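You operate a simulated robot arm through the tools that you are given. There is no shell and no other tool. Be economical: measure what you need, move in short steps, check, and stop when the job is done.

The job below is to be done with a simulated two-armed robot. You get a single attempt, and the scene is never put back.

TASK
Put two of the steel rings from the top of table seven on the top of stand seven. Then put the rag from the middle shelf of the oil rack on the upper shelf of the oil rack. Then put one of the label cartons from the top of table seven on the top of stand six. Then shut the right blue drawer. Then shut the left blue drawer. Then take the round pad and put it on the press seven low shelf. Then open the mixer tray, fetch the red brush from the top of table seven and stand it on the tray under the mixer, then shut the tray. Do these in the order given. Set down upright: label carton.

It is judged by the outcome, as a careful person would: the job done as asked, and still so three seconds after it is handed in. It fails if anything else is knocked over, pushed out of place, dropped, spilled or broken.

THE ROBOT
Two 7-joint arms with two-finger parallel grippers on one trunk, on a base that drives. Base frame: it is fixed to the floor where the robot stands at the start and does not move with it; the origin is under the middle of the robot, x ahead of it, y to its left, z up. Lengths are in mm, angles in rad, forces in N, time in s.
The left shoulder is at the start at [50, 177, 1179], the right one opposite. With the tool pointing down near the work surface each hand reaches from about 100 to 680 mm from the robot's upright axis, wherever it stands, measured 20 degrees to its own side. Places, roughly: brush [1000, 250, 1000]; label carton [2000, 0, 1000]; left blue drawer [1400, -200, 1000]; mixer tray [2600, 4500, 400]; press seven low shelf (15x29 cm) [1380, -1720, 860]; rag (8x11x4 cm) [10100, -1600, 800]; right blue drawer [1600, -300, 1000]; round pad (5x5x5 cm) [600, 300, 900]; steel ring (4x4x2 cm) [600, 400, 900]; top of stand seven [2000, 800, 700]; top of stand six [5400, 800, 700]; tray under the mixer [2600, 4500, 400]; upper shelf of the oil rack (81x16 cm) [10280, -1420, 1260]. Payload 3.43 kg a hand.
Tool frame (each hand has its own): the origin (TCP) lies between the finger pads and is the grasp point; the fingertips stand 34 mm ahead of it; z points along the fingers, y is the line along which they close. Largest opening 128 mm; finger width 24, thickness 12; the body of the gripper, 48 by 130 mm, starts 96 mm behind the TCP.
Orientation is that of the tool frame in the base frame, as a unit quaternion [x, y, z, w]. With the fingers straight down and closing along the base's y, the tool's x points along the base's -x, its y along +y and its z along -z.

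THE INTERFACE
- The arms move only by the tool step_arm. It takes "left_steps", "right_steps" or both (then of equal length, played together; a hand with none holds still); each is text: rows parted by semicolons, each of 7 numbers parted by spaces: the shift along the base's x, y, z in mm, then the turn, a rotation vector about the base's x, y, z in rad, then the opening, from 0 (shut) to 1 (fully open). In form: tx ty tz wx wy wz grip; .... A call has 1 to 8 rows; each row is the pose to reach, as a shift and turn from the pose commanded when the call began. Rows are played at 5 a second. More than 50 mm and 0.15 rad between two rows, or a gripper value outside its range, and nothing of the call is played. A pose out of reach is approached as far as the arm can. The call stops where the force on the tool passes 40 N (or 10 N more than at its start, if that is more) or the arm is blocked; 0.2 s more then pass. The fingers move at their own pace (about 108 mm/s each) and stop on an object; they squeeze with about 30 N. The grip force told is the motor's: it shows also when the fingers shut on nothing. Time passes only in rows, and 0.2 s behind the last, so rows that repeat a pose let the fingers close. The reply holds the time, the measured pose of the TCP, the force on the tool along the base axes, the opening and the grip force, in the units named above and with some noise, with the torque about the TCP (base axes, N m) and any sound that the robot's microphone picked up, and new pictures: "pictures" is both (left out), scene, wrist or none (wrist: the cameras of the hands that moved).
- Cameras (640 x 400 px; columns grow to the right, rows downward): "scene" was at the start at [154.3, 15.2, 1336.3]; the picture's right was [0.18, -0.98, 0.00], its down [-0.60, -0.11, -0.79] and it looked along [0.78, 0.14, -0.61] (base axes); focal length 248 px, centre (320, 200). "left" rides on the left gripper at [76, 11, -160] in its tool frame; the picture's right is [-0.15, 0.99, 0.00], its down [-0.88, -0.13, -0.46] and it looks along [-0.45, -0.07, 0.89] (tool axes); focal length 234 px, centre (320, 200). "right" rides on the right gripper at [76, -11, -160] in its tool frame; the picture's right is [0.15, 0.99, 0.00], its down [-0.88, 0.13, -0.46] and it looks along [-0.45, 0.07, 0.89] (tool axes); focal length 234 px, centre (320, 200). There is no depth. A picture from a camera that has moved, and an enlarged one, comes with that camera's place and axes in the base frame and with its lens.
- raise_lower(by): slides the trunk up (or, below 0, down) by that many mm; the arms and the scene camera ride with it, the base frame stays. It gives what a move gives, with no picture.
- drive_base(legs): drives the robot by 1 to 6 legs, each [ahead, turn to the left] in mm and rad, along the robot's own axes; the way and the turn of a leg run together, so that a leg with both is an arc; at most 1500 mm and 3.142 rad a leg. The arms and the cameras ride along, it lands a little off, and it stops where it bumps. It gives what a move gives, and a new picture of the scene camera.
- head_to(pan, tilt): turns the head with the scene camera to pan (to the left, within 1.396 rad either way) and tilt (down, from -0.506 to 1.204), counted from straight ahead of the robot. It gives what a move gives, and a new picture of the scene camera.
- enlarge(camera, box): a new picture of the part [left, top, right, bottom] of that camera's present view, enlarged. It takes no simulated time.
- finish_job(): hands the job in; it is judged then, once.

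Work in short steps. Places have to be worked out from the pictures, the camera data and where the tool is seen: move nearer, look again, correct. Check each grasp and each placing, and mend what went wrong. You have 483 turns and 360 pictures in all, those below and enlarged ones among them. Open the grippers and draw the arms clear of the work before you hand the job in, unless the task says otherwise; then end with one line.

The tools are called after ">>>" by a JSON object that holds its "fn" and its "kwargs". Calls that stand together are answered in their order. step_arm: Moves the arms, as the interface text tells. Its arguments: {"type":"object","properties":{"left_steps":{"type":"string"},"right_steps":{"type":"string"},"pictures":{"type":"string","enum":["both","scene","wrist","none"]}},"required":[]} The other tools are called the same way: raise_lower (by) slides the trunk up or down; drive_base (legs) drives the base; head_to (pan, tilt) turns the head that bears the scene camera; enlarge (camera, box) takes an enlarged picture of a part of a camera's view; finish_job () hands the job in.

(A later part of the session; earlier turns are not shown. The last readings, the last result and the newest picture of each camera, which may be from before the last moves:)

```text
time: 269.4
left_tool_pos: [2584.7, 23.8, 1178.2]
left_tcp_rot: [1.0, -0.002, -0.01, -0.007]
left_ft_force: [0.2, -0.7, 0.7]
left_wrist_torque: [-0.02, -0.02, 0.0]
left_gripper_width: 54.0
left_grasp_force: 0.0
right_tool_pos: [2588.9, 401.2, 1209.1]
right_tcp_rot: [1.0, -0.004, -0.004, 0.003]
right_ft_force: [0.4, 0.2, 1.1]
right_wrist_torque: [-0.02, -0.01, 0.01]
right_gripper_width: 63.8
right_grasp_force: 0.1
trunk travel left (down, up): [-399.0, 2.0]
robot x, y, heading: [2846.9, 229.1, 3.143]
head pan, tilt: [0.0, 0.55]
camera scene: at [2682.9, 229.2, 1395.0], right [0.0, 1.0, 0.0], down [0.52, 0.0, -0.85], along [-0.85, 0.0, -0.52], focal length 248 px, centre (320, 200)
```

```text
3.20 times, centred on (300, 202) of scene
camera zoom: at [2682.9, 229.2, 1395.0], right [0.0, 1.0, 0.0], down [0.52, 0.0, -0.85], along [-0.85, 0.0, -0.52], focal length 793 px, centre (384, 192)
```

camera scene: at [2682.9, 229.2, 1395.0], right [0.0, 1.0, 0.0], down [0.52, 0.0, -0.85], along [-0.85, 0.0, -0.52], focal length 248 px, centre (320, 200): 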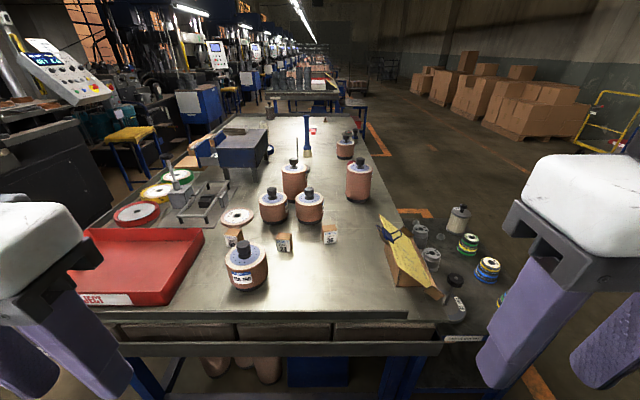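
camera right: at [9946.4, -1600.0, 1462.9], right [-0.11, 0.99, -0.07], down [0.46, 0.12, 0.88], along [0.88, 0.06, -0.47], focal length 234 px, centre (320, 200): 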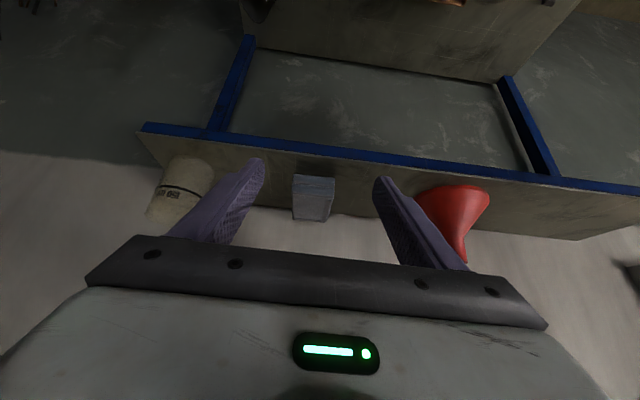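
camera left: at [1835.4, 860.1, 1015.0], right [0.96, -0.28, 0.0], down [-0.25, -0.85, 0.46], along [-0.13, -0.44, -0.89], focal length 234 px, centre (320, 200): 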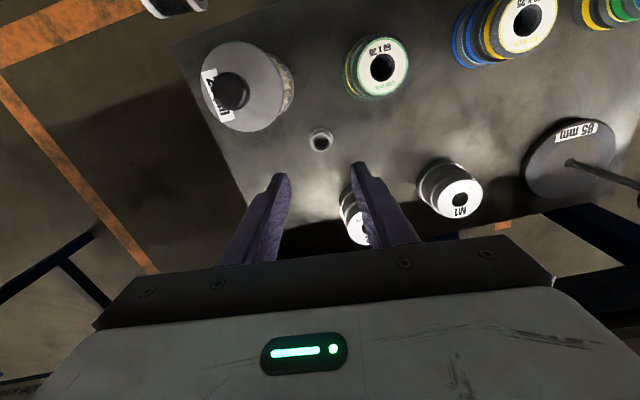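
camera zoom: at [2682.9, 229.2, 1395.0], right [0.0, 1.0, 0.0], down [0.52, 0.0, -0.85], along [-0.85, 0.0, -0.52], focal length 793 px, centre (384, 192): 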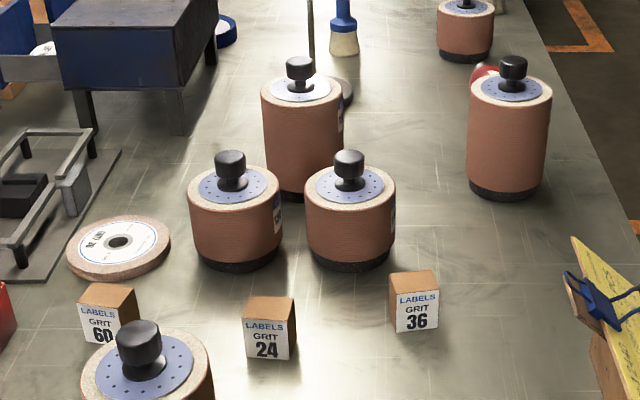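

I choose the isolated "GRIT 36" carton at ≈(2052,262). I drive 265 mm closer and lower the trunk 95 mm.

>>> {"fn": "drive_base", "kwargs": {"legs": [[265, 0]]}}

>>> {"fn": "raise_lower", "kwargs": {"by": -95}}

>>> {"fn": "step_arm", "kwargs": {"right_steps": "-40 -20 -10 0 0 0 0.7; -80 -40 -20 0 0 0 0.7; -120 -60 -30 0 0 0 0.7; -160 -85 -40 0 0 0 0.7; -195 -105 -60 0 0 0 0.7; -225 -120 -90 0 0 0 0.7; -245 -130 -120 0 0 0 0.7"}}

```text
time: 271.3
left_tool_pos: [2315.8, 27.6, 1179.8]
left_tcp_rot: [1.0, -0.005, -0.009, -0.007]
left_ft_force: [0.0, -0.2, 0.2]
left_wrist_torque: [0.03, -0.02, -0.03]
left_gripper_width: 53.9
left_grasp_force: 0.0
right_tool_pos: [2321.8, 403.3, 1207.4]
right_tcp_rot: [1.0, -0.006, -0.003, 0.002]
right_ft_force: [-0.3, -0.3, 0.3]
right_wrist_torque: [0.0, -0.05, -0.03]
right_gripper_width: 64.2
right_grasp_force: 0.0
trunk travel left (down, up): [-399.0, 2.0]
robot x, y, heading: [2574.0, 230.1, 3.135]
head pan, tilt: [0.0, 0.55]
camera scene: at [2414.4, 231.0, 1394.8], right [0.01, 1.0, 0.0], down [0.52, 0.0, -0.85], along [-0.85, 0.01, -0.52], focal length 248 px, centre (320, 200)
```

scene: 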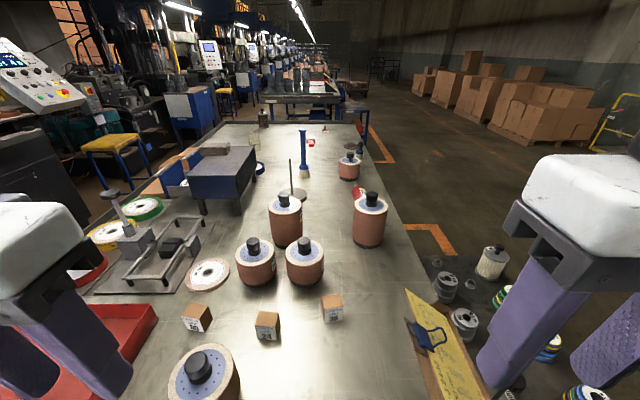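

```text
time: 272.6
left_tool_pos: [2315.9, 26.9, 1083.8]
left_tcp_rot: [1.0, -0.005, -0.009, -0.008]
left_ft_force: [-0.3, -0.1, 0.0]
left_wrist_torque: [-0.01, 0.03, 0.01]
left_gripper_width: 54.1
left_grasp_force: 0.0
right_tool_pos: [2321.7, 404.3, 1113.2]
right_tcp_rot: [1.0, -0.006, -0.004, 0.003]
right_ft_force: [0.1, 0.6, 0.4]
right_wrist_torque: [-0.03, -0.01, -0.02]
right_gripper_width: 64.0
right_grasp_force: 0.1
trunk travel left (down, up): [-304.0, 97.0]
robot x, y, heading: [2577.5, 231.1, 3.134]
head pan, tilt: [0.0, 0.55]
```

```text
time: 274.2
left_tool_pos: [2315.6, 27.2, 1083.2]
left_tcp_rot: [1.0, -0.005, -0.01, -0.007]
left_ft_force: [-0.2, -0.7, -0.3]
left_wrist_torque: [0.01, 0.04, 0.01]
left_gripper_width: 54.0
left_grasp_force: 0.1
right_tool_pos: [2076.6, 275.4, 992.8]
right_tcp_rot: [1.0, -0.005, -0.004, 0.002]
right_ft_force: [-1.3, -0.5, 0.0]
right_wrist_torque: [-0.03, 0.01, 0.0]
right_gripper_width: 89.6
right_grasp_force: 0.1
trunk travel left (down, up): [-304.0, 97.0]
robot x, y, heading: [2578.9, 228.6, 3.131]
head pan, tilt: [0.0, 0.55]
camera scene: at [2414.8, 230.8, 1299.9], right [0.01, 1.0, 0.0], down [0.52, 0.0, -0.85], along [-0.85, 0.01, -0.52], focal length 248 px, centre (320, 200)
camera right: at [2152.2, 285.9, 1152.8], right [0.14, -0.99, 0.0], down [-0.88, -0.12, 0.46], along [-0.46, -0.07, -0.89], focal length 234 px, centre (320, 200)
```

scene: 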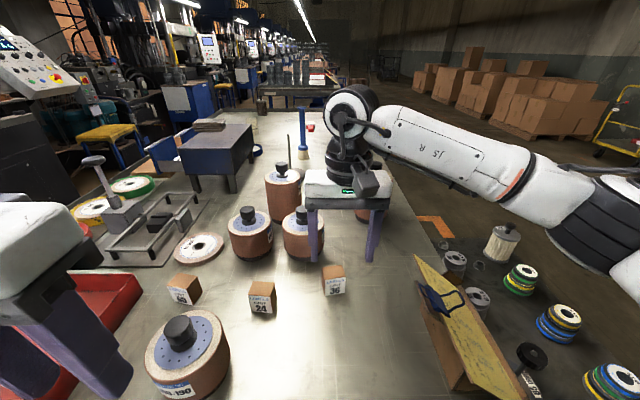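
right: 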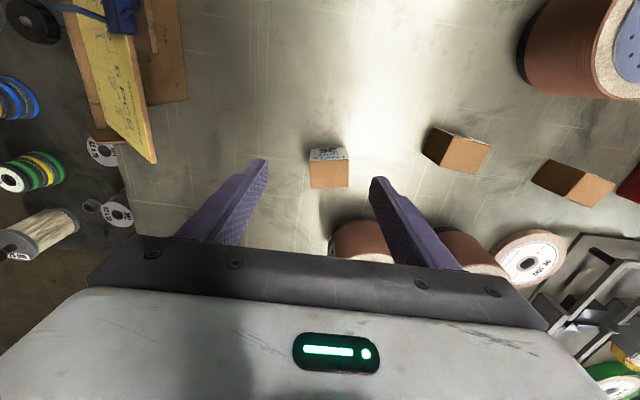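

Carton top is centred at (2058,262). I align and descend to z≈897.

>>> {"fn": "step_arm", "kwargs": {"right_steps": "-10 -7 -20 0 0 0 0.65; -19 -13 -50 0 0 0 0.65; -19 -13 -80 0 0 0 0.65; -19 -13 -95 0 0 0 0.65; -19 -13 -95 0 0 0 0.65", "pictures": "wrist"}}

```text
time: 275.4
left_tool_pos: [2316.5, 26.9, 1082.8]
left_tcp_rot: [1.0, -0.006, -0.01, -0.007]
left_ft_force: [-0.2, -0.1, 0.4]
left_wrist_torque: [0.02, -0.01, -0.02]
left_gripper_width: 53.8
left_grasp_force: 0.0
right_tool_pos: [2058.8, 261.0, 898.3]
right_tcp_rot: [1.0, -0.006, -0.003, 0.002]
right_ft_force: [-0.4, -0.2, 0.4]
right_wrist_torque: [0.02, -0.01, 0.01]
right_gripper_width: 83.2
right_grasp_force: 0.0
trunk travel left (down, up): [-304.0, 97.0]
robot x, y, heading: [2574.4, 230.7, 3.126]
head pan, tilt: [0.0, 0.55]
camera right: at [2135.0, 273.5, 1058.0], right [0.14, -0.99, 0.0], down [-0.88, -0.12, 0.46], along [-0.46, -0.07, -0.89], focal length 234 px, centre (320, 200)
```

right: 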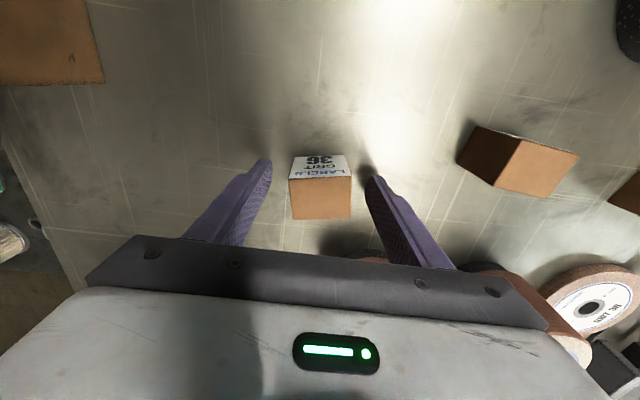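

Carton is centred between the fingers. I close and lift.

>>> {"fn": "step_arm", "kwargs": {"right_steps": "0 0 0 0 0 0 0.4; 0 0 0 0 0 0 0.2; 0 0 0 0 0 0 0.2; 0 0 0 0 0 0 0.2; 0 0 30 0 0 0 0.2; 0 0 70 0 0 0 0.2; 0 0 110 0 0 0 0.2"}}

```text
time: 277.0
left_tool_pos: [2316.4, 27.1, 1084.0]
left_tcp_rot: [1.0, -0.005, -0.01, -0.007]
left_ft_force: [1.1, 0.0, -0.2]
left_wrist_torque: [0.0, 0.0, -0.01]
left_gripper_width: 53.5
left_grasp_force: 0.1
right_tool_pos: [2057.8, 260.7, 1008.5]
right_tcp_rot: [1.0, -0.005, -0.004, 0.003]
right_ft_force: [0.7, -1.2, 0.6]
right_wrist_torque: [0.01, -0.01, 0.01]
right_gripper_width: 43.2
right_grasp_force: 30.0
trunk travel left (down, up): [-304.0, 97.0]
robot x, y, heading: [2575.9, 223.5, 3.131]
head pan, tilt: [0.0, 0.55]
camera scene: at [2415.3, 230.8, 1299.9], right [0.01, 1.0, 0.0], down [0.52, 0.0, -0.85], along [-0.85, 0.01, -0.52], focal length 248 px, centre (320, 200)
camera right: at [2133.5, 273.2, 1168.8], right [0.14, -0.99, 0.0], down [-0.88, -0.12, 0.46], along [-0.46, -0.07, -0.89], focal length 234 px, centre (320, 200)
```

scene: 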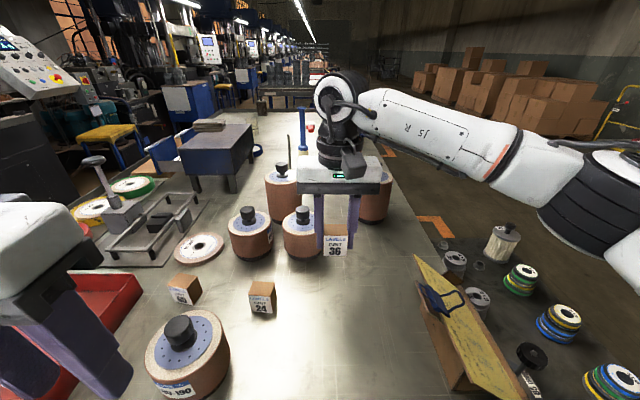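
right: 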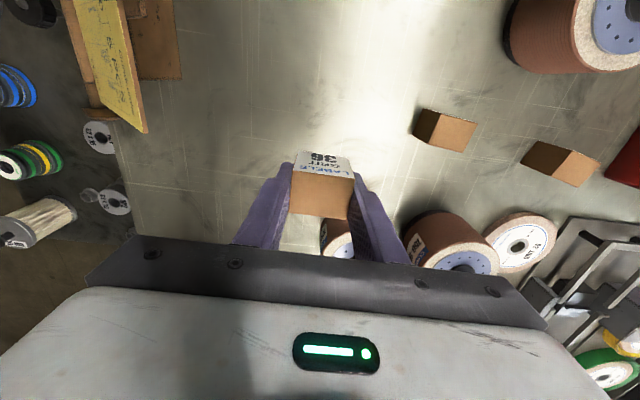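

The carton is held upright. I raise the trunk, retract the hand and drive to the aisle toward stand six.

>>> {"fn": "raise_lower", "kwargs": {"by": 95}}

>>> {"fn": "step_arm", "kwargs": {"right_steps": "45 10 5 0 0 0 0.2; 90 20 10 0 0 0 0.2; 130 40 20 0 0 0 0.2; 170 60 30 0 0 0 0.2; 205 85 40 0 0 0 0.2; 235 110 50 0 0 0 0.2; 260 135 60 0 0 0 0.2", "pictures": "none"}}

>>> {"fn": "drive_base", "kwargs": {"legs": [[-350, 0], [0, -1.571], [1400, 0], [0, -1.571], [1500, 0], [400, 0]]}}

```text
time: 278.2
left_tool_pos: [2316.7, 26.8, 1178.5]
left_tcp_rot: [1.0, -0.006, -0.009, -0.008]
left_ft_force: [0.2, 0.1, -0.2]
left_wrist_torque: [0.01, -0.01, 0.03]
left_gripper_width: 53.7
left_grasp_force: 0.0
right_tool_pos: [2056.5, 260.2, 1102.6]
right_tcp_rot: [1.0, -0.006, -0.003, 0.003]
right_ft_force: [0.7, 0.5, -0.9]
right_wrist_torque: [-0.01, -0.03, -0.03]
right_gripper_width: 43.2
right_grasp_force: 29.6
trunk travel left (down, up): [-399.0, 2.0]
robot x, y, heading: [2572.7, 229.8, 3.131]
head pan, tilt: [0.0, 0.55]
```

```text
time: 279.9
left_tool_pos: [2316.3, 27.5, 1177.8]
left_tcp_rot: [1.0, -0.005, -0.009, -0.007]
left_ft_force: [0.7, -0.1, -0.5]
left_wrist_torque: [-0.02, 0.01, 0.02]
left_gripper_width: 54.0
left_grasp_force: 0.1
right_tool_pos: [2316.9, 396.8, 1165.1]
right_tcp_rot: [1.0, -0.005, -0.005, 0.003]
right_ft_force: [0.0, -0.6, -1.1]
right_wrist_torque: [-0.02, 0.0, 0.0]
right_gripper_width: 43.3
right_grasp_force: 29.4
trunk travel left (down, up): [-399.0, 2.0]
robot x, y, heading: [2573.9, 229.2, 3.131]
head pan, tilt: [0.0, 0.55]
```

```text
time: 305.6
left_tool_pos: [5162.4, 1648.4, 1178.7]
left_tcp_rot: [0.047, 0.999, -0.007, 0.009]
left_ft_force: [0.5, 0.0, 0.5]
left_wrist_torque: [0.02, 0.01, 0.02]
left_gripper_width: 54.0
left_grasp_force: 0.1
right_tool_pos: [5130.1, 1282.2, 1164.9]
right_tcp_rot: [0.048, 0.999, 0.002, 0.003]
right_ft_force: [0.6, -0.7, -1.5]
right_wrist_torque: [0.01, 0.0, -0.05]
right_gripper_width: 43.3
right_grasp_force: 29.7
trunk travel left (down, up): [-399.0, 2.0]
robot x, y, heading: [4883.3, 1469.0, -0.094]
head pan, tilt: [0.0, 0.55]
camera scene: at [5044.6, 1453.7, 1394.9], right [-0.09, -1.0, 0.0], down [-0.52, 0.05, -0.85], along [0.85, -0.08, -0.52], focal length 248 px, centre (320, 200)
```

scene: 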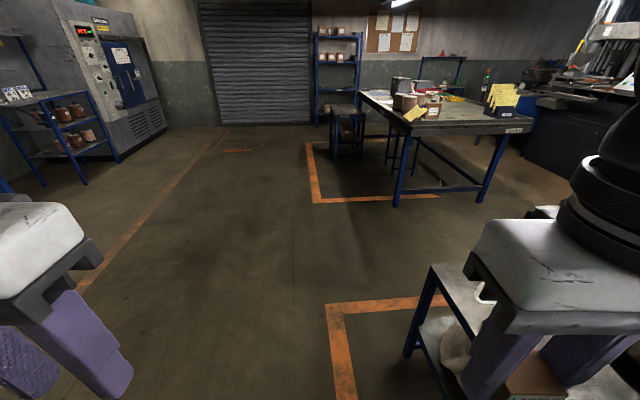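

Stand six is just ahead to the right (x≈5150–5730, y≈600–930). I drive beside it, face it, and look down.

>>> {"fn": "drive_base", "kwargs": {"legs": [[560, 0], [0, -1.477]]}}

>>> {"fn": "head_to", "kwargs": {"pan": 0.0, "tilt": 0.8}}

```text
time: 312.4
left_tool_pos: [5657.3, 1167.3, 1179.1]
left_tcp_rot: [0.698, 0.716, -0.012, 0.002]
left_ft_force: [-0.1, 0.3, -0.7]
left_wrist_torque: [0.0, -0.02, 0.0]
left_gripper_width: 53.9
left_grasp_force: 0.1
right_tool_pos: [5288.1, 1154.1, 1163.9]
right_tcp_rot: [0.698, 0.716, -0.001, 0.005]
right_ft_force: [0.3, 0.1, -0.3]
right_wrist_torque: [-0.01, 0.02, 0.04]
right_gripper_width: 43.0
right_grasp_force: 30.4
trunk travel left (down, up): [-399.0, 2.0]
robot x, y, heading: [5448.3, 1419.4, -1.537]
head pan, tilt: [0.0, 0.55]
camera scene: at [5449.0, 1259.9, 1394.9], right [-1.0, -0.03, 0.0], down [-0.02, 0.52, -0.85], along [0.03, -0.85, -0.52], focal length 248 px, centre (320, 200)
```

scene: 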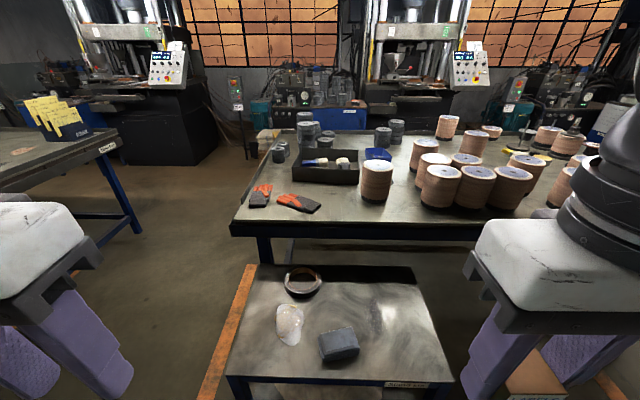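

```text
time: 313.2
left_tool_pos: [5657.9, 1167.7, 1178.7]
left_tcp_rot: [0.698, 0.716, -0.012, 0.002]
left_ft_force: [0.1, 0.8, 0.2]
left_wrist_torque: [0.02, -0.02, 0.02]
left_gripper_width: 53.9
left_grasp_force: 0.0
right_tool_pos: [5288.2, 1155.7, 1164.6]
right_tcp_rot: [0.699, 0.715, 0.0, 0.005]
right_ft_force: [-0.7, 0.6, -0.7]
right_wrist_torque: [0.0, 0.02, -0.03]
right_gripper_width: 43.2
right_grasp_force: 29.6
trunk travel left (down, up): [-399.0, 2.0]
robot x, y, heading: [5444.9, 1421.2, -1.541]
head pan, tilt: [0.0, 0.799]
camera scene: at [5448.9, 1269.1, 1373.6], right [-1.0, -0.03, 0.0], down [-0.02, 0.72, -0.7], along [0.02, -0.7, -0.72], focal length 248 px, centre (320, 200)
```

scene: 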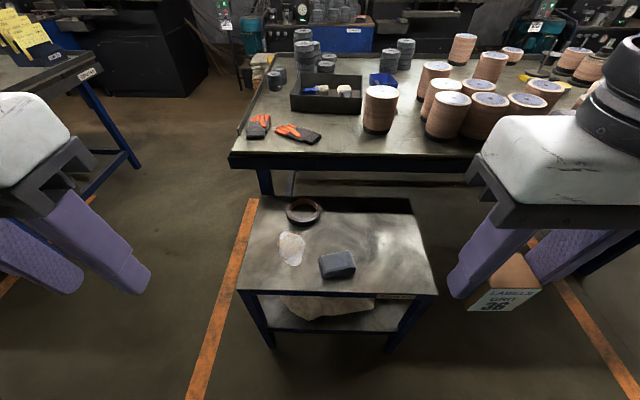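

Free room on stand six at ≈(5250,800). I drive 150 mm closer, lower the trunk 300 mm, and move the carton over.

>>> {"fn": "drive_base", "kwargs": {"legs": [[150, 0]]}}

>>> {"fn": "raise_lower", "kwargs": {"by": -300}}

>>> {"fn": "step_arm", "kwargs": {"right_steps": "-8 -45 0 0 0 0 0.2; -16 -90 0 0 0 0 0.2; -24 -130 0 0 0 0 0.2; -32 -170 -20 0 0 0 0.2; -40 -205 -50 0 0 0 0.2; -40 -205 -90 0 0 0 0.2"}}

```text
time: 314.6
left_tool_pos: [5660.9, 1014.4, 1179.7]
left_tcp_rot: [0.7, 0.714, -0.012, 0.002]
left_ft_force: [-0.1, -0.1, 0.8]
left_wrist_torque: [0.05, -0.01, 0.01]
left_gripper_width: 53.8
left_grasp_force: 0.1
right_tool_pos: [5292.1, 1003.6, 1164.1]
right_tcp_rot: [0.7, 0.714, -0.001, 0.004]
right_ft_force: [1.3, 0.5, -0.2]
right_wrist_torque: [0.0, 0.01, -0.01]
right_gripper_width: 43.1
right_grasp_force: 30.5
trunk travel left (down, up): [-399.0, 2.0]
robot x, y, heading: [5446.7, 1269.7, -1.54]
head pan, tilt: [0.0, 0.799]
camera scene: at [5452.3, 1116.6, 1373.4], right [-1.0, -0.02, 0.0], down [-0.02, 0.72, -0.7], along [0.02, -0.7, -0.72], focal length 248 px, centre (320, 200)
```

scene: 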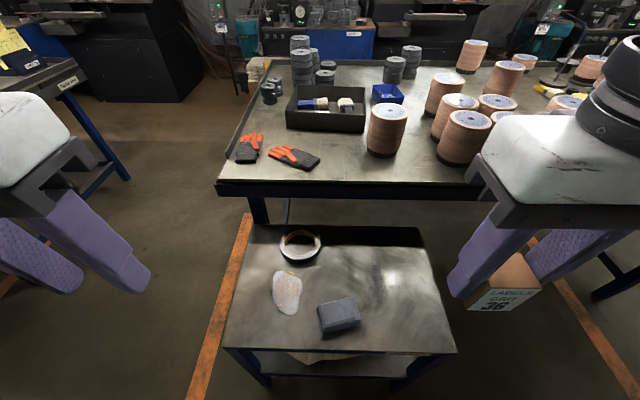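

```text
time: 317.6
left_tool_pos: [5660.6, 1015.4, 880.0]
left_tcp_rot: [0.7, 0.714, -0.012, 0.001]
left_ft_force: [0.7, 0.1, 0.2]
left_wrist_torque: [0.0, 0.03, 0.05]
left_gripper_width: 53.9
left_grasp_force: 0.1
right_tool_pos: [5292.5, 1003.2, 865.1]
right_tcp_rot: [0.7, 0.714, -0.001, 0.004]
right_ft_force: [0.5, 0.1, -1.2]
right_wrist_torque: [0.0, 0.01, 0.02]
right_gripper_width: 43.0
right_grasp_force: 30.4
trunk travel left (down, up): [-99.0, 302.0]
robot x, y, heading: [5451.3, 1267.7, -1.546]
head pan, tilt: [0.0, 0.799]
```

```text
time: 319.0
left_tool_pos: [5661.5, 1014.6, 879.0]
left_tcp_rot: [0.7, 0.714, -0.012, 0.002]
left_ft_force: [-0.1, 0.2, 0.5]
left_wrist_torque: [0.04, -0.02, 0.0]
left_gripper_width: 53.9
left_grasp_force: 0.0
right_tool_pos: [5252.4, 800.4, 775.8]
right_tcp_rot: [0.7, 0.714, -0.001, 0.005]
right_ft_force: [0.1, -0.5, 0.4]
right_wrist_torque: [0.01, 0.05, 0.01]
right_gripper_width: 43.3
right_grasp_force: 30.4
trunk travel left (down, up): [-99.0, 302.0]
robot x, y, heading: [5448.6, 1268.7, -1.545]
head pan, tilt: [0.0, 0.799]
camera scene: at [5452.3, 1117.5, 1073.6], right [-1.0, -0.02, 0.0], down [-0.02, 0.72, -0.7], along [0.02, -0.7, -0.72], focal length 248 px, centre (320, 200)
camera right: at [5238.4, 877.3, 936.0], right [0.99, 0.17, 0.0], down [0.15, -0.87, 0.46], along [0.08, -0.46, -0.89], focal length 234 px, centre (320, 200)
```

scene: 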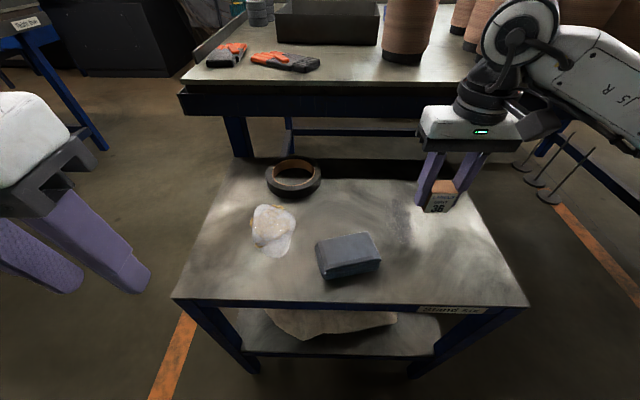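
right: 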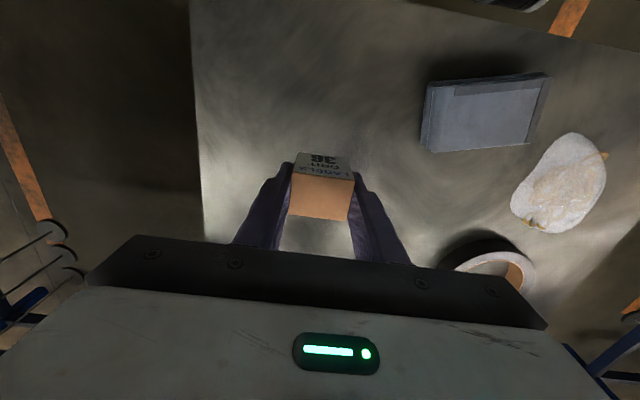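

Position is good. I descend gently to contact.

>>> {"fn": "step_arm", "kwargs": {"right_steps": "0 0 -40 0 0 0 0.2; 0 0 -68 0 0 0 0.2; 0 0 -76 0 0 0 0.2; 0 0 -81 0 0 0 0.2; 0 0 -85 0 0 0 0.2", "pictures": "wrist"}}

```text
time: 320.2
left_tool_pos: [5661.6, 1017.9, 879.3]
left_tcp_rot: [0.699, 0.715, -0.014, 0.002]
left_ft_force: [-0.8, 0.6, 0.0]
left_wrist_torque: [0.0, 0.0, -0.01]
left_gripper_width: 53.7
left_grasp_force: 0.0
right_tool_pos: [5252.0, 798.4, 694.9]
right_tcp_rot: [0.701, 0.713, -0.004, 0.009]
right_ft_force: [-4.8, 1.1, 33.0]
right_wrist_torque: [0.07, 0.36, 0.0]
right_gripper_width: 43.8
right_grasp_force: 29.5
trunk travel left (down, up): [-99.0, 302.0]
robot x, y, heading: [5450.5, 1265.3, -1.544]
head pan, tilt: [0.0, 0.799]
camera right: at [5238.0, 878.2, 854.0], right [0.99, 0.16, 0.0], down [0.14, -0.87, 0.47], along [0.08, -0.47, -0.88], focal length 234 px, centre (320, 200)
```

right: 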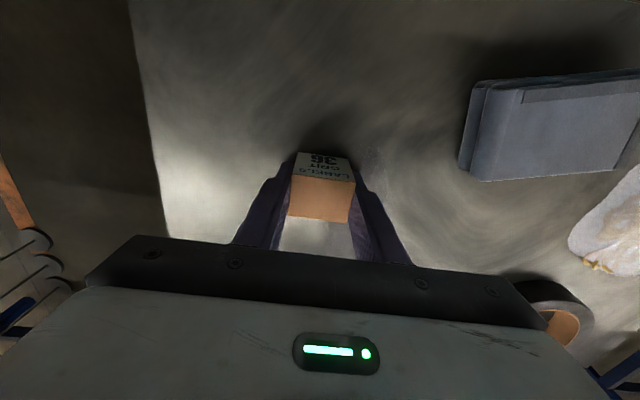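

Firm contact at 33 N; I ease up 3 mm, release, and rise.

>>> {"fn": "step_arm", "kwargs": {"right_steps": "0 0 4 0 0 0 0.2; 0 0 4 0 0 0 0.45; 0 0 4 0 0 0 0.6; 0 0 4 0 0 0 0.6; 0 0 45 0 0 0 0.6; 0 0 90 0 0 0 0.6; 0 0 135 0 0 0 0.6; 0 45 150 0 0 0 0.6"}}

```text
time: 322.0
left_tool_pos: [5660.4, 1014.8, 878.9]
left_tcp_rot: [0.699, 0.715, -0.012, 0.003]
left_ft_force: [0.1, -0.3, 0.3]
left_wrist_torque: [-0.01, 0.0, 0.05]
left_gripper_width: 53.7
left_grasp_force: 0.0
right_tool_pos: [5252.6, 843.1, 839.2]
right_tcp_rot: [0.701, 0.713, -0.002, 0.005]
right_ft_force: [-0.2, 0.0, 1.0]
right_wrist_torque: [0.02, 0.02, 0.01]
right_gripper_width: 77.1
right_grasp_force: 0.1
trunk travel left (down, up): [-99.0, 302.0]
robot x, y, heading: [5444.5, 1268.8, -1.543]
head pan, tilt: [0.0, 0.799]
camera scene: at [5452.4, 1117.6, 1073.5], right [-1.0, -0.02, 0.0], down [-0.02, 0.72, -0.7], along [0.02, -0.7, -0.72], focal length 248 px, centre (320, 200)
camera right: at [5238.5, 920.9, 998.9], right [0.99, 0.17, 0.0], down [0.14, -0.87, 0.46], along [0.08, -0.46, -0.89], focal length 234 px, centre (320, 200)
```

scene: 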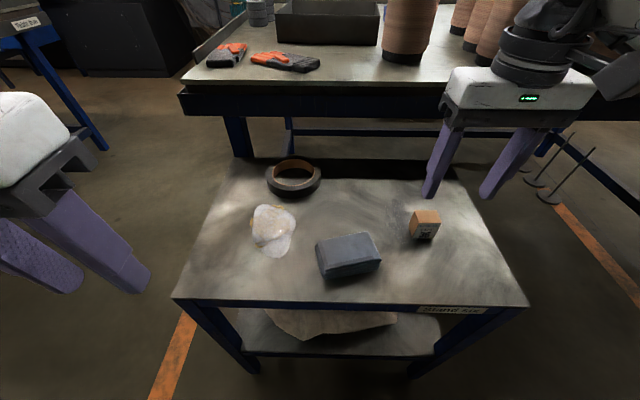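
right: 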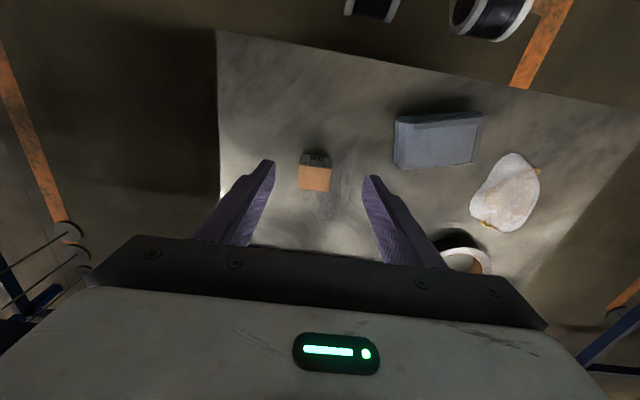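

The carton stands upright on stand six. I raise up, retract, and drive back to the gap by table seven.

>>> {"fn": "raise_lower", "kwargs": {"by": 300}}

>>> {"fn": "step_arm", "kwargs": {"right_steps": "10 45 0 0 0 0 0.5; 20 90 0 0 0 0 0.5; 30 135 0 0 0 0 0.5; 40 160 0 0 0 0 0.5", "pictures": "none"}}

>>> {"fn": "drive_base", "kwargs": {"legs": [[-350, 0], [0, -1.6], [1500, 0], [850, 0], [0, 1.571], [1300, 0]]}}

```text
time: 325.0
left_tool_pos: [5660.4, 1015.8, 1178.5]
left_tcp_rot: [0.699, 0.715, -0.012, 0.0]
left_ft_force: [1.4, 0.5, -0.5]
left_wrist_torque: [-0.01, -0.03, 0.04]
left_gripper_width: 54.0
left_grasp_force: 0.0
right_tool_pos: [5251.9, 843.0, 1139.9]
right_tcp_rot: [0.7, 0.714, 0.0, 0.005]
right_ft_force: [1.2, -0.6, 0.1]
right_wrist_torque: [-0.02, -0.01, 0.0]
right_gripper_width: 76.7
right_grasp_force: 0.0
trunk travel left (down, up): [-399.0, 2.0]
robot x, y, heading: [5446.3, 1268.8, -1.547]
head pan, tilt: [0.0, 0.799]
```

```text
time: 326.0
left_tool_pos: [5661.2, 1014.5, 1179.2]
left_tcp_rot: [0.699, 0.715, -0.011, 0.002]
left_ft_force: [0.0, -0.6, -0.7]
left_wrist_torque: [0.0, 0.0, 0.04]
left_gripper_width: 53.8
left_grasp_force: 0.0
right_tool_pos: [5292.5, 1003.3, 1138.9]
right_tcp_rot: [0.7, 0.714, -0.001, 0.004]
right_ft_force: [0.3, -0.1, 0.4]
right_wrist_torque: [0.01, 0.0, -0.01]
right_gripper_width: 64.1
right_grasp_force: 0.1
trunk travel left (down, up): [-399.0, 2.0]
robot x, y, heading: [5448.9, 1271.9, -1.546]
head pan, tilt: [0.0, 0.799]
```

```text
time: 353.0
left_tool_pos: [3278.5, 46.2, 1178.3]
left_tcp_rot: [0.725, 0.689, -0.012, 0.003]
left_ft_force: [-0.1, 0.0, 0.7]
left_wrist_torque: [0.0, 0.0, -0.02]
left_gripper_width: 53.6
left_grasp_force: 0.0
right_tool_pos: [2910.2, 59.6, 1139.7]
right_tcp_rot: [0.725, 0.689, 0.0, 0.004]
right_ft_force: [0.2, -0.9, -1.1]
right_wrist_torque: [0.01, 0.02, 0.02]
right_gripper_width: 64.0
right_grasp_force: 0.0
trunk travel left (down, up): [-399.0, 2.0]
robot x, y, heading: [3086.6, 313.7, -1.618]
head pan, tilt: [0.0, 0.799]
camera scene: at [3077.5, 163.1, 1373.5], right [-1.0, 0.05, 0.0], down [0.03, 0.72, -0.7], along [-0.03, -0.7, -0.72], focal length 248 px, centre (320, 200)
```

scene: 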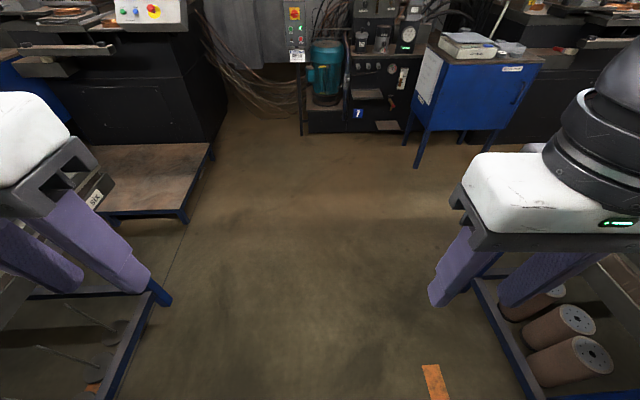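

The corridor on table seven's right side lies at y −540…−1570. I drive to y≈−1010, turn into it and look ahead.

>>> {"fn": "drive_base", "kwargs": {"legs": [[1320, 0], [0, -1.524], [400, 0]]}}

>>> {"fn": "head_to", "kwargs": {"pan": 0.0, "tilt": 0.45}}

```text
time: 365.5
left_tool_pos: [2345.2, -1223.2, 1178.9]
left_tcp_rot: [1.0, 0.003, -0.009, -0.006]
left_ft_force: [1.0, 0.4, 0.2]
left_wrist_torque: [0.02, -0.03, -0.01]
left_gripper_width: 53.8
left_grasp_force: 0.1
right_tool_pos: [2338.5, -855.9, 1139.3]
right_tcp_rot: [1.0, 0.002, -0.003, 0.003]
right_ft_force: [-0.3, 0.4, -0.1]
right_wrist_torque: [0.03, -0.01, 0.02]
right_gripper_width: 63.8
right_grasp_force: 0.1
trunk travel left (down, up): [-399.0, 2.0]
robot x, y, heading: [2601.8, -1016.1, -3.132]
head pan, tilt: [0.0, 0.799]
camera scene: at [2450.3, -1018.1, 1373.5], right [-0.01, 1.0, 0.0], down [0.72, 0.01, -0.7], along [-0.7, -0.01, -0.72], focal length 248 px, centre (320, 200)
```

scene: 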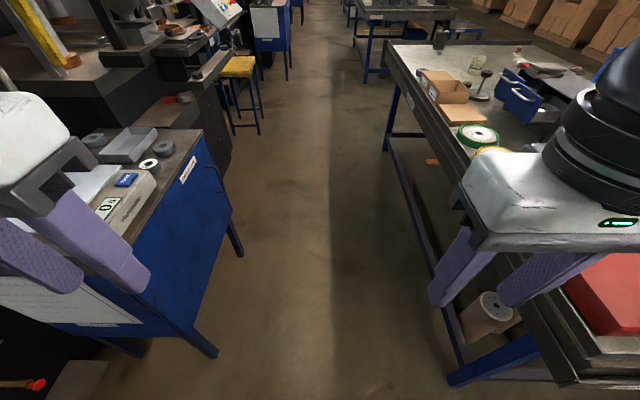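

```text
time: 366.3
left_tool_pos: [2346.2, -1224.4, 1179.0]
left_tcp_rot: [1.0, 0.003, -0.01, -0.007]
left_ft_force: [0.8, -0.1, 0.1]
left_wrist_torque: [0.0, 0.04, -0.02]
left_gripper_width: 53.7
left_grasp_force: 0.0
right_tool_pos: [2338.6, -857.2, 1138.7]
right_tcp_rot: [1.0, 0.003, -0.003, 0.002]
right_ft_force: [0.9, -0.5, -0.1]
right_wrist_torque: [0.02, 0.01, -0.03]
right_gripper_width: 64.1
right_grasp_force: 0.1
trunk travel left (down, up): [-399.0, 2.0]
robot x, y, heading: [2606.4, -1018.8, -3.13]
head pan, tilt: [0.0, 0.45]
camera scene: at [2439.5, -1018.2, 1403.9], right [-0.01, 1.0, 0.0], down [0.44, 0.0, -0.9], along [-0.9, -0.01, -0.44], focal length 248 px, centre (320, 200)
```

scene: 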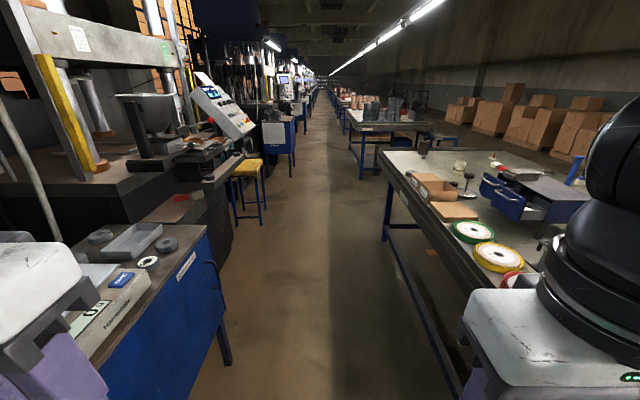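

I shift toward the table side (y≈−890) while advancing, then look again.

>>> {"fn": "drive_base", "kwargs": {"legs": [[0, -0.19], [715, 0], [0, 0.18]]}}

>>> {"fn": "head_to", "kwargs": {"pan": -0.45, "tilt": 0.6}}

```text
time: 371.6
left_tool_pos: [1656.4, -1101.3, 1177.9]
left_tcp_rot: [1.0, 0.001, -0.009, -0.008]
left_ft_force: [-0.3, -0.5, -0.9]
left_wrist_torque: [0.0, -0.02, -0.02]
left_gripper_width: 53.7
left_grasp_force: 0.0
right_tool_pos: [1649.8, -734.1, 1139.6]
right_tcp_rot: [1.0, 0.0, -0.004, 0.003]
right_ft_force: [0.7, -0.3, -0.3]
right_wrist_torque: [0.01, 0.0, 0.01]
right_gripper_width: 64.1
right_grasp_force: 0.1
trunk travel left (down, up): [-399.0, 2.0]
robot x, y, heading: [1912.2, -895.0, -3.135]
head pan, tilt: [0.0, 0.45]
camera scene: at [1749.9, -896.2, 1404.0], right [-0.01, 1.0, 0.0], down [0.44, 0.0, -0.9], along [-0.9, -0.01, -0.44], focal length 248 px, centre (320, 200)
```

scene: 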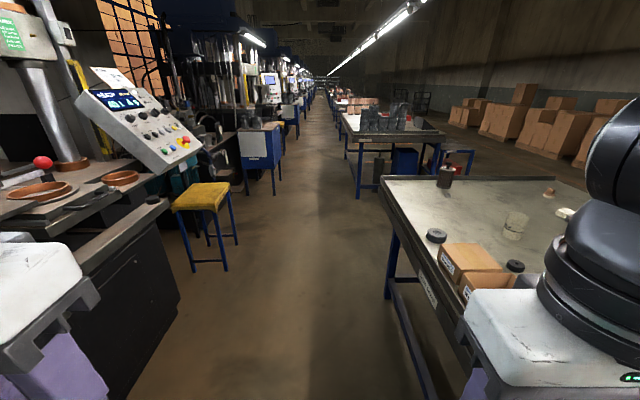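

```text
time: 372.4
left_tool_pos: [1653.7, -1100.4, 1178.8]
left_tcp_rot: [1.0, 0.001, -0.009, -0.007]
left_ft_force: [0.3, 1.2, 0.3]
left_wrist_torque: [-0.02, -0.02, -0.02]
left_gripper_width: 54.0
left_grasp_force: 0.1
right_tool_pos: [1649.8, -734.1, 1139.7]
right_tcp_rot: [1.0, 0.001, -0.005, 0.002]
right_ft_force: [0.4, -0.2, -0.4]
right_wrist_torque: [0.0, 0.0, 0.03]
right_gripper_width: 63.8
right_grasp_force: 0.1
trunk travel left (down, up): [-399.0, 2.0]
robot x, y, heading: [1914.4, -895.4, -3.136]
head pan, tilt: [-0.45, 0.6]
camera scene: at [1761.8, -857.4, 1390.5], right [0.43, 0.9, 0.0], down [0.51, -0.24, -0.83], along [-0.75, 0.35, -0.56], focal length 248 px, centre (320, 200)
```

scene: 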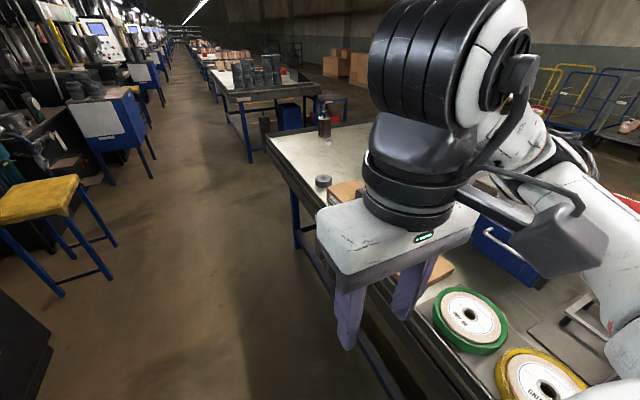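

Clear enough. I drive 300 mm on and turn right to face the table and drawers.

>>> {"fn": "drive_base", "kwargs": {"legs": [[290, 0], [0, -1.571]]}}

>>> {"fn": "head_to", "kwargs": {"pan": 0.0, "tilt": 0.7}}

```text
time: 378.3
left_tool_pos: [1421.6, -637.6, 1179.7]
left_tcp_rot: [-0.705, 0.709, 0.001, 0.011]
left_ft_force: [0.7, 0.8, 0.5]
left_wrist_torque: [0.05, -0.02, 0.0]
left_gripper_width: 53.8
left_grasp_force: 0.0
right_tool_pos: [1788.6, -635.1, 1139.5]
right_tcp_rot: [-0.706, 0.709, 0.005, 0.002]
right_ft_force: [0.8, 0.4, 0.0]
right_wrist_torque: [0.01, 0.0, 0.05]
right_gripper_width: 64.0
right_grasp_force: 0.1
trunk travel left (down, up): [-399.0, 2.0]
robot x, y, heading: [1631.3, -896.3, 1.574]
head pan, tilt: [-0.45, 0.6]
camera scene: at [1664.1, -746.9, 1390.4], right [0.9, -0.44, 0.0], down [-0.25, -0.51, -0.83], along [0.36, 0.74, -0.56], focal length 248 px, centre (320, 200)
```

scene: 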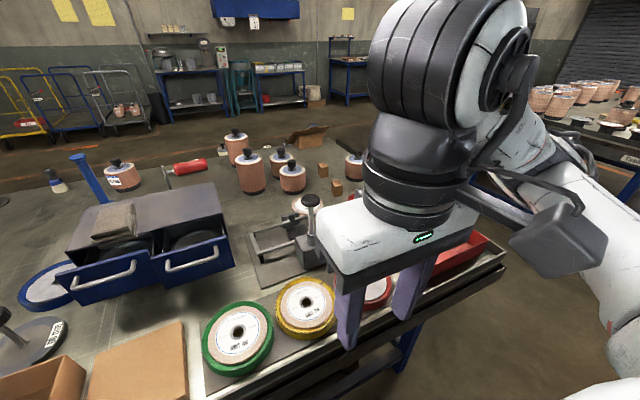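

```text
time: 379.2
left_tool_pos: [1421.5, -636.9, 1178.5]
left_tcp_rot: [-0.705, 0.709, 0.002, 0.012]
left_ft_force: [-0.2, 0.0, -0.5]
left_wrist_torque: [-0.03, 0.0, -0.03]
left_gripper_width: 53.5
left_grasp_force: 0.3
right_tool_pos: [1789.6, -635.1, 1138.9]
right_tcp_rot: [-0.705, 0.709, 0.006, 0.001]
right_ft_force: [0.2, 0.6, 0.1]
right_wrist_torque: [-0.01, 0.02, -0.01]
right_gripper_width: 64.0
right_grasp_force: 0.1
trunk travel left (down, up): [-399.0, 2.0]
robot x, y, heading: [1626.4, -893.1, 1.57]
head pan, tilt: [0.0, 0.7]
camera scene: at [1625.7, -741.5, 1381.8], right [1.0, 0.0, 0.0], down [0.0, -0.64, -0.77], along [0.0, 0.77, -0.64], focal length 248 px, centre (320, 200)
```

scene: 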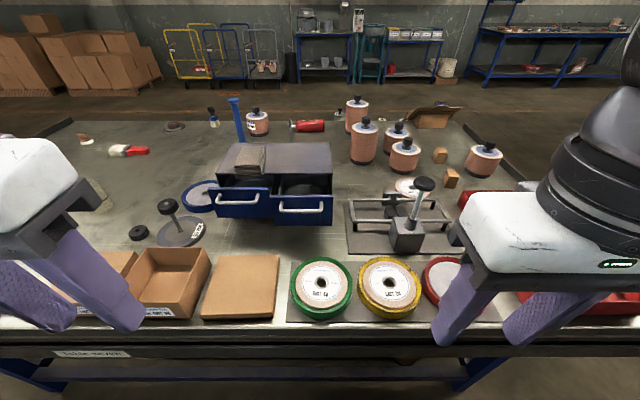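

Both drawers stand out toward me: left handle near px (237,200), right near (302,205). I shift the robot 150 mm to the left and slightly forward so both are in good reach.

>>> {"fn": "drive_base", "kwargs": {"legs": [[0, 1.571], [150, 0], [0, -1.571], [85, 0]]}}

>>> {"fn": "step_arm", "kwargs": {"right_steps": "0 0 0 0.15 0 0 0.1; 0 0 0 0.3 0 0 0; 0 0 0 0.45 0 0 0; 0 0 0 0.6 0 0 0"}}

```text
time: 388.8
left_tool_pos: [1277.6, -551.2, 1177.6]
left_tcp_rot: [-0.7, 0.714, 0.002, 0.012]
left_ft_force: [0.6, 0.6, 0.3]
left_wrist_torque: [-0.02, 0.0, -0.01]
left_gripper_width: 53.9
left_grasp_force: 0.0
right_tool_pos: [1644.6, -551.7, 1139.4]
right_tcp_rot: [-0.7, 0.714, 0.004, 0.0]
right_ft_force: [0.2, 0.9, 0.9]
right_wrist_torque: [-0.06, 0.0, -0.02]
right_gripper_width: 64.1
right_grasp_force: 0.1
trunk travel left (down, up): [-399.0, 2.0]
robot x, y, heading: [1478.3, -814.6, 1.553]
head pan, tilt: [0.0, 0.7]
camera scene: at [1479.6, -656.6, 1381.7], right [1.0, -0.01, 0.0], down [-0.01, -0.64, -0.76], along [0.01, 0.76, -0.64], focal length 248 px, centre (320, 200)
```

scene: 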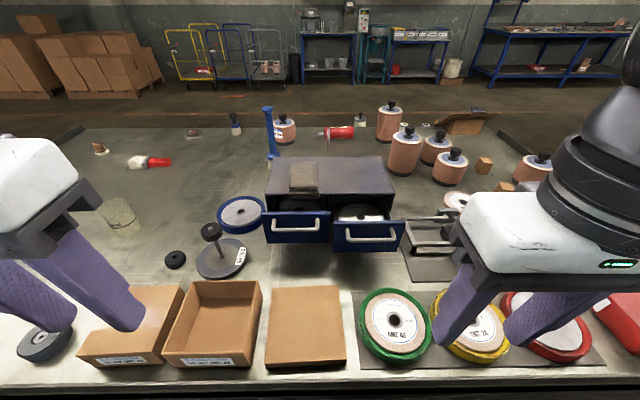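

```text
time: 389.4
left_tool_pos: [1276.3, -549.9, 1178.6]
left_tcp_rot: [-0.7, 0.714, 0.002, 0.011]
left_ft_force: [-0.6, 0.2, -0.1]
left_wrist_torque: [0.0, -0.02, 0.02]
left_gripper_width: 53.8
left_grasp_force: 0.0
right_tool_pos: [1643.3, -546.3, 1145.1]
right_tcp_rot: [-0.698, 0.704, 0.091, 0.093]
right_ft_force: [12.4, 2.0, 1.4]
right_wrist_torque: [-0.65, 1.92, 1.51]
right_gripper_width: 0.0
right_grasp_force: 29.9
right hand out of reach, approached as far as the arm can: row 2
trunk travel left (down, up): [-399.0, 2.0]
robot x, y, heading: [1476.4, -809.8, 1.554]
head pan, tilt: [0.0, 0.7]
stopped in row 2 (right hand): the force on the tool passed its limit at 88 N (the readings are from after the stop); the commanded pose is now the measured one
camera scene: at [1479.4, -657.4, 1381.7], right [1.0, -0.01, 0.0], down [-0.01, -0.64, -0.76], along [0.01, 0.76, -0.64], focal length 248 px, centre (320, 200)
camera right: at [1653.3, -659.5, 1281.3], right [-0.99, -0.13, -0.04], down [-0.13, 0.73, 0.67], along [-0.06, 0.67, -0.74], focal length 234 px, centre (320, 200)
```

scene: 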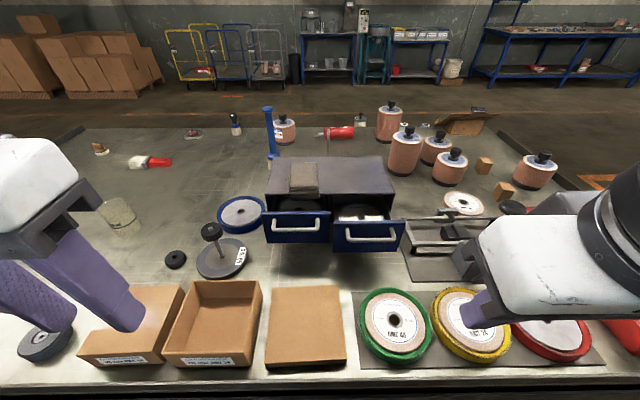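
right: 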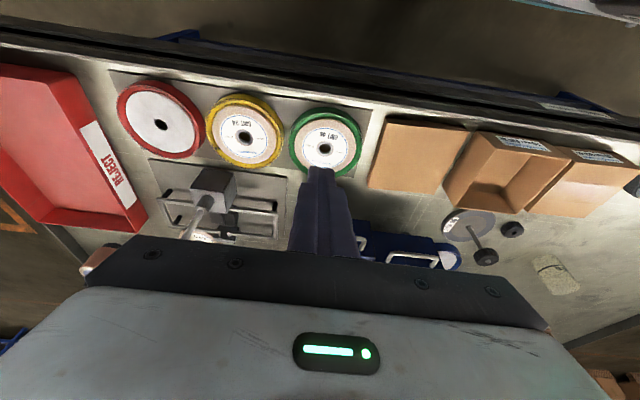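

The hand stopped with a force spike though nothing seems near it; I recheck with a still row and view the forearm.

>>> {"fn": "step_arm", "kwargs": {"right_steps": "0 0 0 0 0 0 0; 0 0 0 0 0 0 0", "pictures": "none"}}

>>> {"fn": "head_to", "kwargs": {"pan": -0.6, "tilt": 0.5}}

```text
time: 390.0
left_tool_pos: [1276.9, -550.5, 1179.3]
left_tcp_rot: [-0.7, 0.714, 0.002, 0.011]
left_ft_force: [-0.9, 0.1, -0.7]
left_wrist_torque: [0.01, 0.0, 0.01]
left_gripper_width: 53.7
left_grasp_force: 0.2
right_tool_pos: [1643.9, -546.6, 1144.9]
right_tcp_rot: [-0.699, 0.704, 0.092, 0.092]
right_ft_force: [19.8, -0.6, 2.9]
right_wrist_torque: [-0.56, 3.13, 2.45]
right_gripper_width: 0.1
right_grasp_force: 29.9
trunk travel left (down, up): [-399.0, 2.0]
robot x, y, heading: [1478.9, -815.5, 1.552]
head pan, tilt: [0.0, 0.7]
```

```text
time: 391.0
left_tool_pos: [1277.6, -549.6, 1178.7]
left_tcp_rot: [-0.7, 0.714, 0.002, 0.012]
left_ft_force: [0.3, -0.4, 0.0]
left_wrist_torque: [0.03, 0.03, -0.01]
left_gripper_width: 53.8
left_grasp_force: 0.0
right_tool_pos: [1642.9, -545.3, 1146.1]
right_tcp_rot: [-0.698, 0.704, 0.092, 0.093]
right_ft_force: [25.4, -0.4, 0.6]
right_wrist_torque: [-0.14, 4.01, 3.13]
right_gripper_width: 0.1
right_grasp_force: 29.7
trunk travel left (down, up): [-399.0, 2.0]
robot x, y, heading: [1478.3, -813.9, 1.557]
head pan, tilt: [-0.6, 0.499]
camera scene: at [1530.8, -668.2, 1399.5], right [0.82, -0.58, 0.0], down [-0.28, -0.39, -0.88], along [0.51, 0.72, -0.48], focal length 248 px, centre (320, 200)
```

scene: 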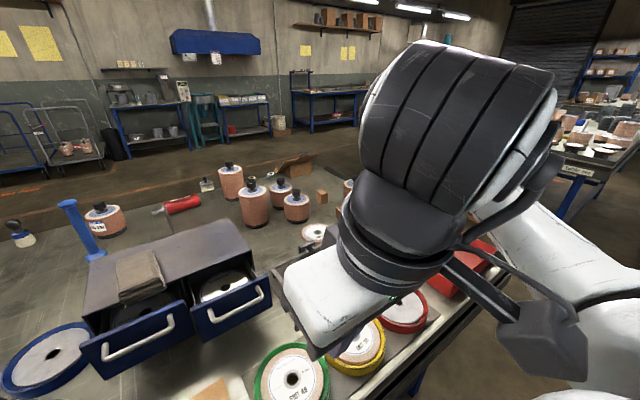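

Likely the wrist camera bracket touching its own forearm. I untilt, extend the hand forward, and then tilt again.

>>> {"fn": "step_arm", "kwargs": {"right_steps": "0 0 0 -0.1 0 0 0; 0 0 0 -0.2 0 0 0; 0 0 0 -0.26 0 0 0; -5 45 0 -0.26 0 0 0; -10 90 0 -0.26 0 0 0; -15 120 0 -0.26 0 0 0", "pictures": "none"}}

>>> {"fn": "head_to", "kwargs": {"pan": 0.0, "tilt": 0.7}}

```text
time: 392.4
left_tool_pos: [1277.6, -551.0, 1179.2]
left_tcp_rot: [-0.7, 0.714, 0.002, 0.012]
left_ft_force: [-0.4, 0.0, 0.3]
left_wrist_torque: [0.02, 0.03, -0.01]
left_gripper_width: 53.7
left_grasp_force: 0.0
right_tool_pos: [1626.9, -426.6, 1145.1]
right_tcp_rot: [-0.703, 0.711, -0.001, 0.001]
right_ft_force: [0.1, 0.1, 0.4]
right_wrist_torque: [0.0, 0.03, 0.0]
right_gripper_width: 0.0
right_grasp_force: 29.7
trunk travel left (down, up): [-399.0, 2.0]
robot x, y, heading: [1474.9, -811.9, 1.558]
head pan, tilt: [-0.6, 0.499]
```

```text
time: 393.4
left_tool_pos: [1277.0, -551.4, 1179.4]
left_tcp_rot: [-0.7, 0.714, 0.001, 0.011]
left_ft_force: [-0.7, 0.2, 1.5]
left_wrist_torque: [0.03, 0.0, 0.0]
left_gripper_width: 53.5
left_grasp_force: 0.0
right_tool_pos: [1626.3, -428.4, 1145.3]
right_tcp_rot: [-0.705, 0.71, 0.0, 0.001]
right_ft_force: [0.4, -0.7, -0.4]
right_wrist_torque: [-0.03, 0.01, 0.02]
right_gripper_width: 0.0
right_grasp_force: 30.2
trunk travel left (down, up): [-399.0, 2.0]
robot x, y, heading: [1477.6, -807.0, 1.56]
head pan, tilt: [0.0, 0.7]
camera scene: at [1479.7, -657.6, 1381.8], right [1.0, -0.02, 0.0], down [-0.01, -0.64, -0.77], along [0.01, 0.77, -0.64], focal length 248 px, centre (320, 200)
```

scene: 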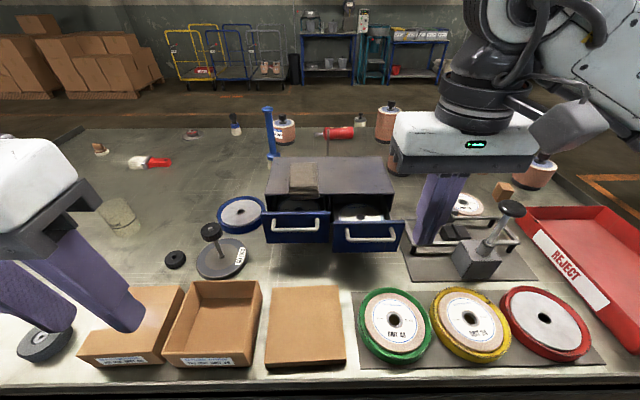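

Triangulated handles: right ≈(1585,−325,1009), left ≈(1432,−289,1010). I position the closed right fingers before the right handle at (1585,−400,1000).

>>> {"fn": "step_arm", "kwargs": {"right_steps": "-20 10 0 0 0 0 0; -41 28 -30 0 0 0 0; -41 28 -75 0 0 0 0; -41 28 -120 0 0 0 0; -41 28 -143 0 0 0 0; -41 28 -143 0 0 0 0"}}

```text
time: 394.8
left_tool_pos: [1276.6, -551.1, 1178.9]
left_tcp_rot: [-0.7, 0.714, 0.003, 0.011]
left_ft_force: [0.3, -0.8, 0.5]
left_wrist_torque: [-0.01, 0.01, -0.03]
left_gripper_width: 53.9
left_grasp_force: 0.0
right_tool_pos: [1587.2, -395.6, 1001.6]
right_tcp_rot: [-0.704, 0.71, 0.001, 0.001]
right_ft_force: [-0.8, 0.6, 0.7]
right_wrist_torque: [-0.03, -0.02, -0.03]
right_gripper_width: 0.0
right_grasp_force: 30.2
trunk travel left (down, up): [-399.0, 2.0]
robot x, y, heading: [1480.1, -811.5, 1.556]
head pan, tilt: [0.0, 0.7]
camera scene: at [1479.6, -657.6, 1381.8], right [1.0, -0.01, 0.0], down [-0.01, -0.64, -0.76], along [0.01, 0.76, -0.64], focal length 248 px, centre (320, 200)
camera right: at [1597.3, -471.4, 1162.6], right [-0.99, -0.14, 0.0], down [-0.12, 0.88, 0.46], along [-0.06, 0.45, -0.89], focal length 234 px, centre (320, 200)
```

scene: 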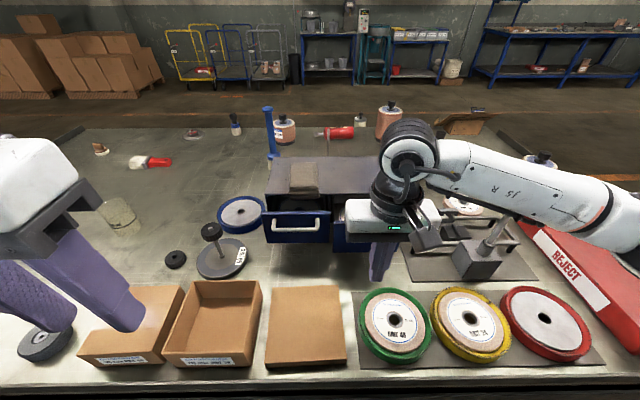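
right: 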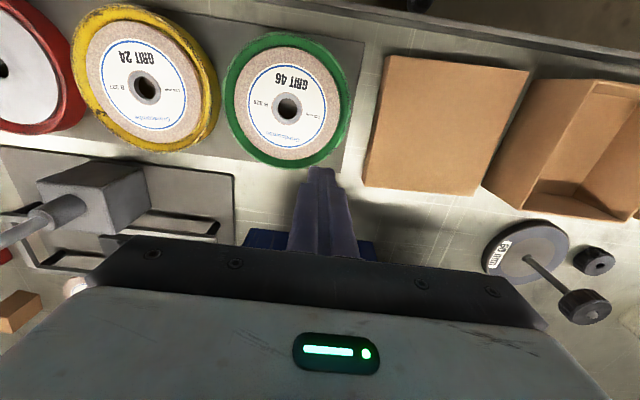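

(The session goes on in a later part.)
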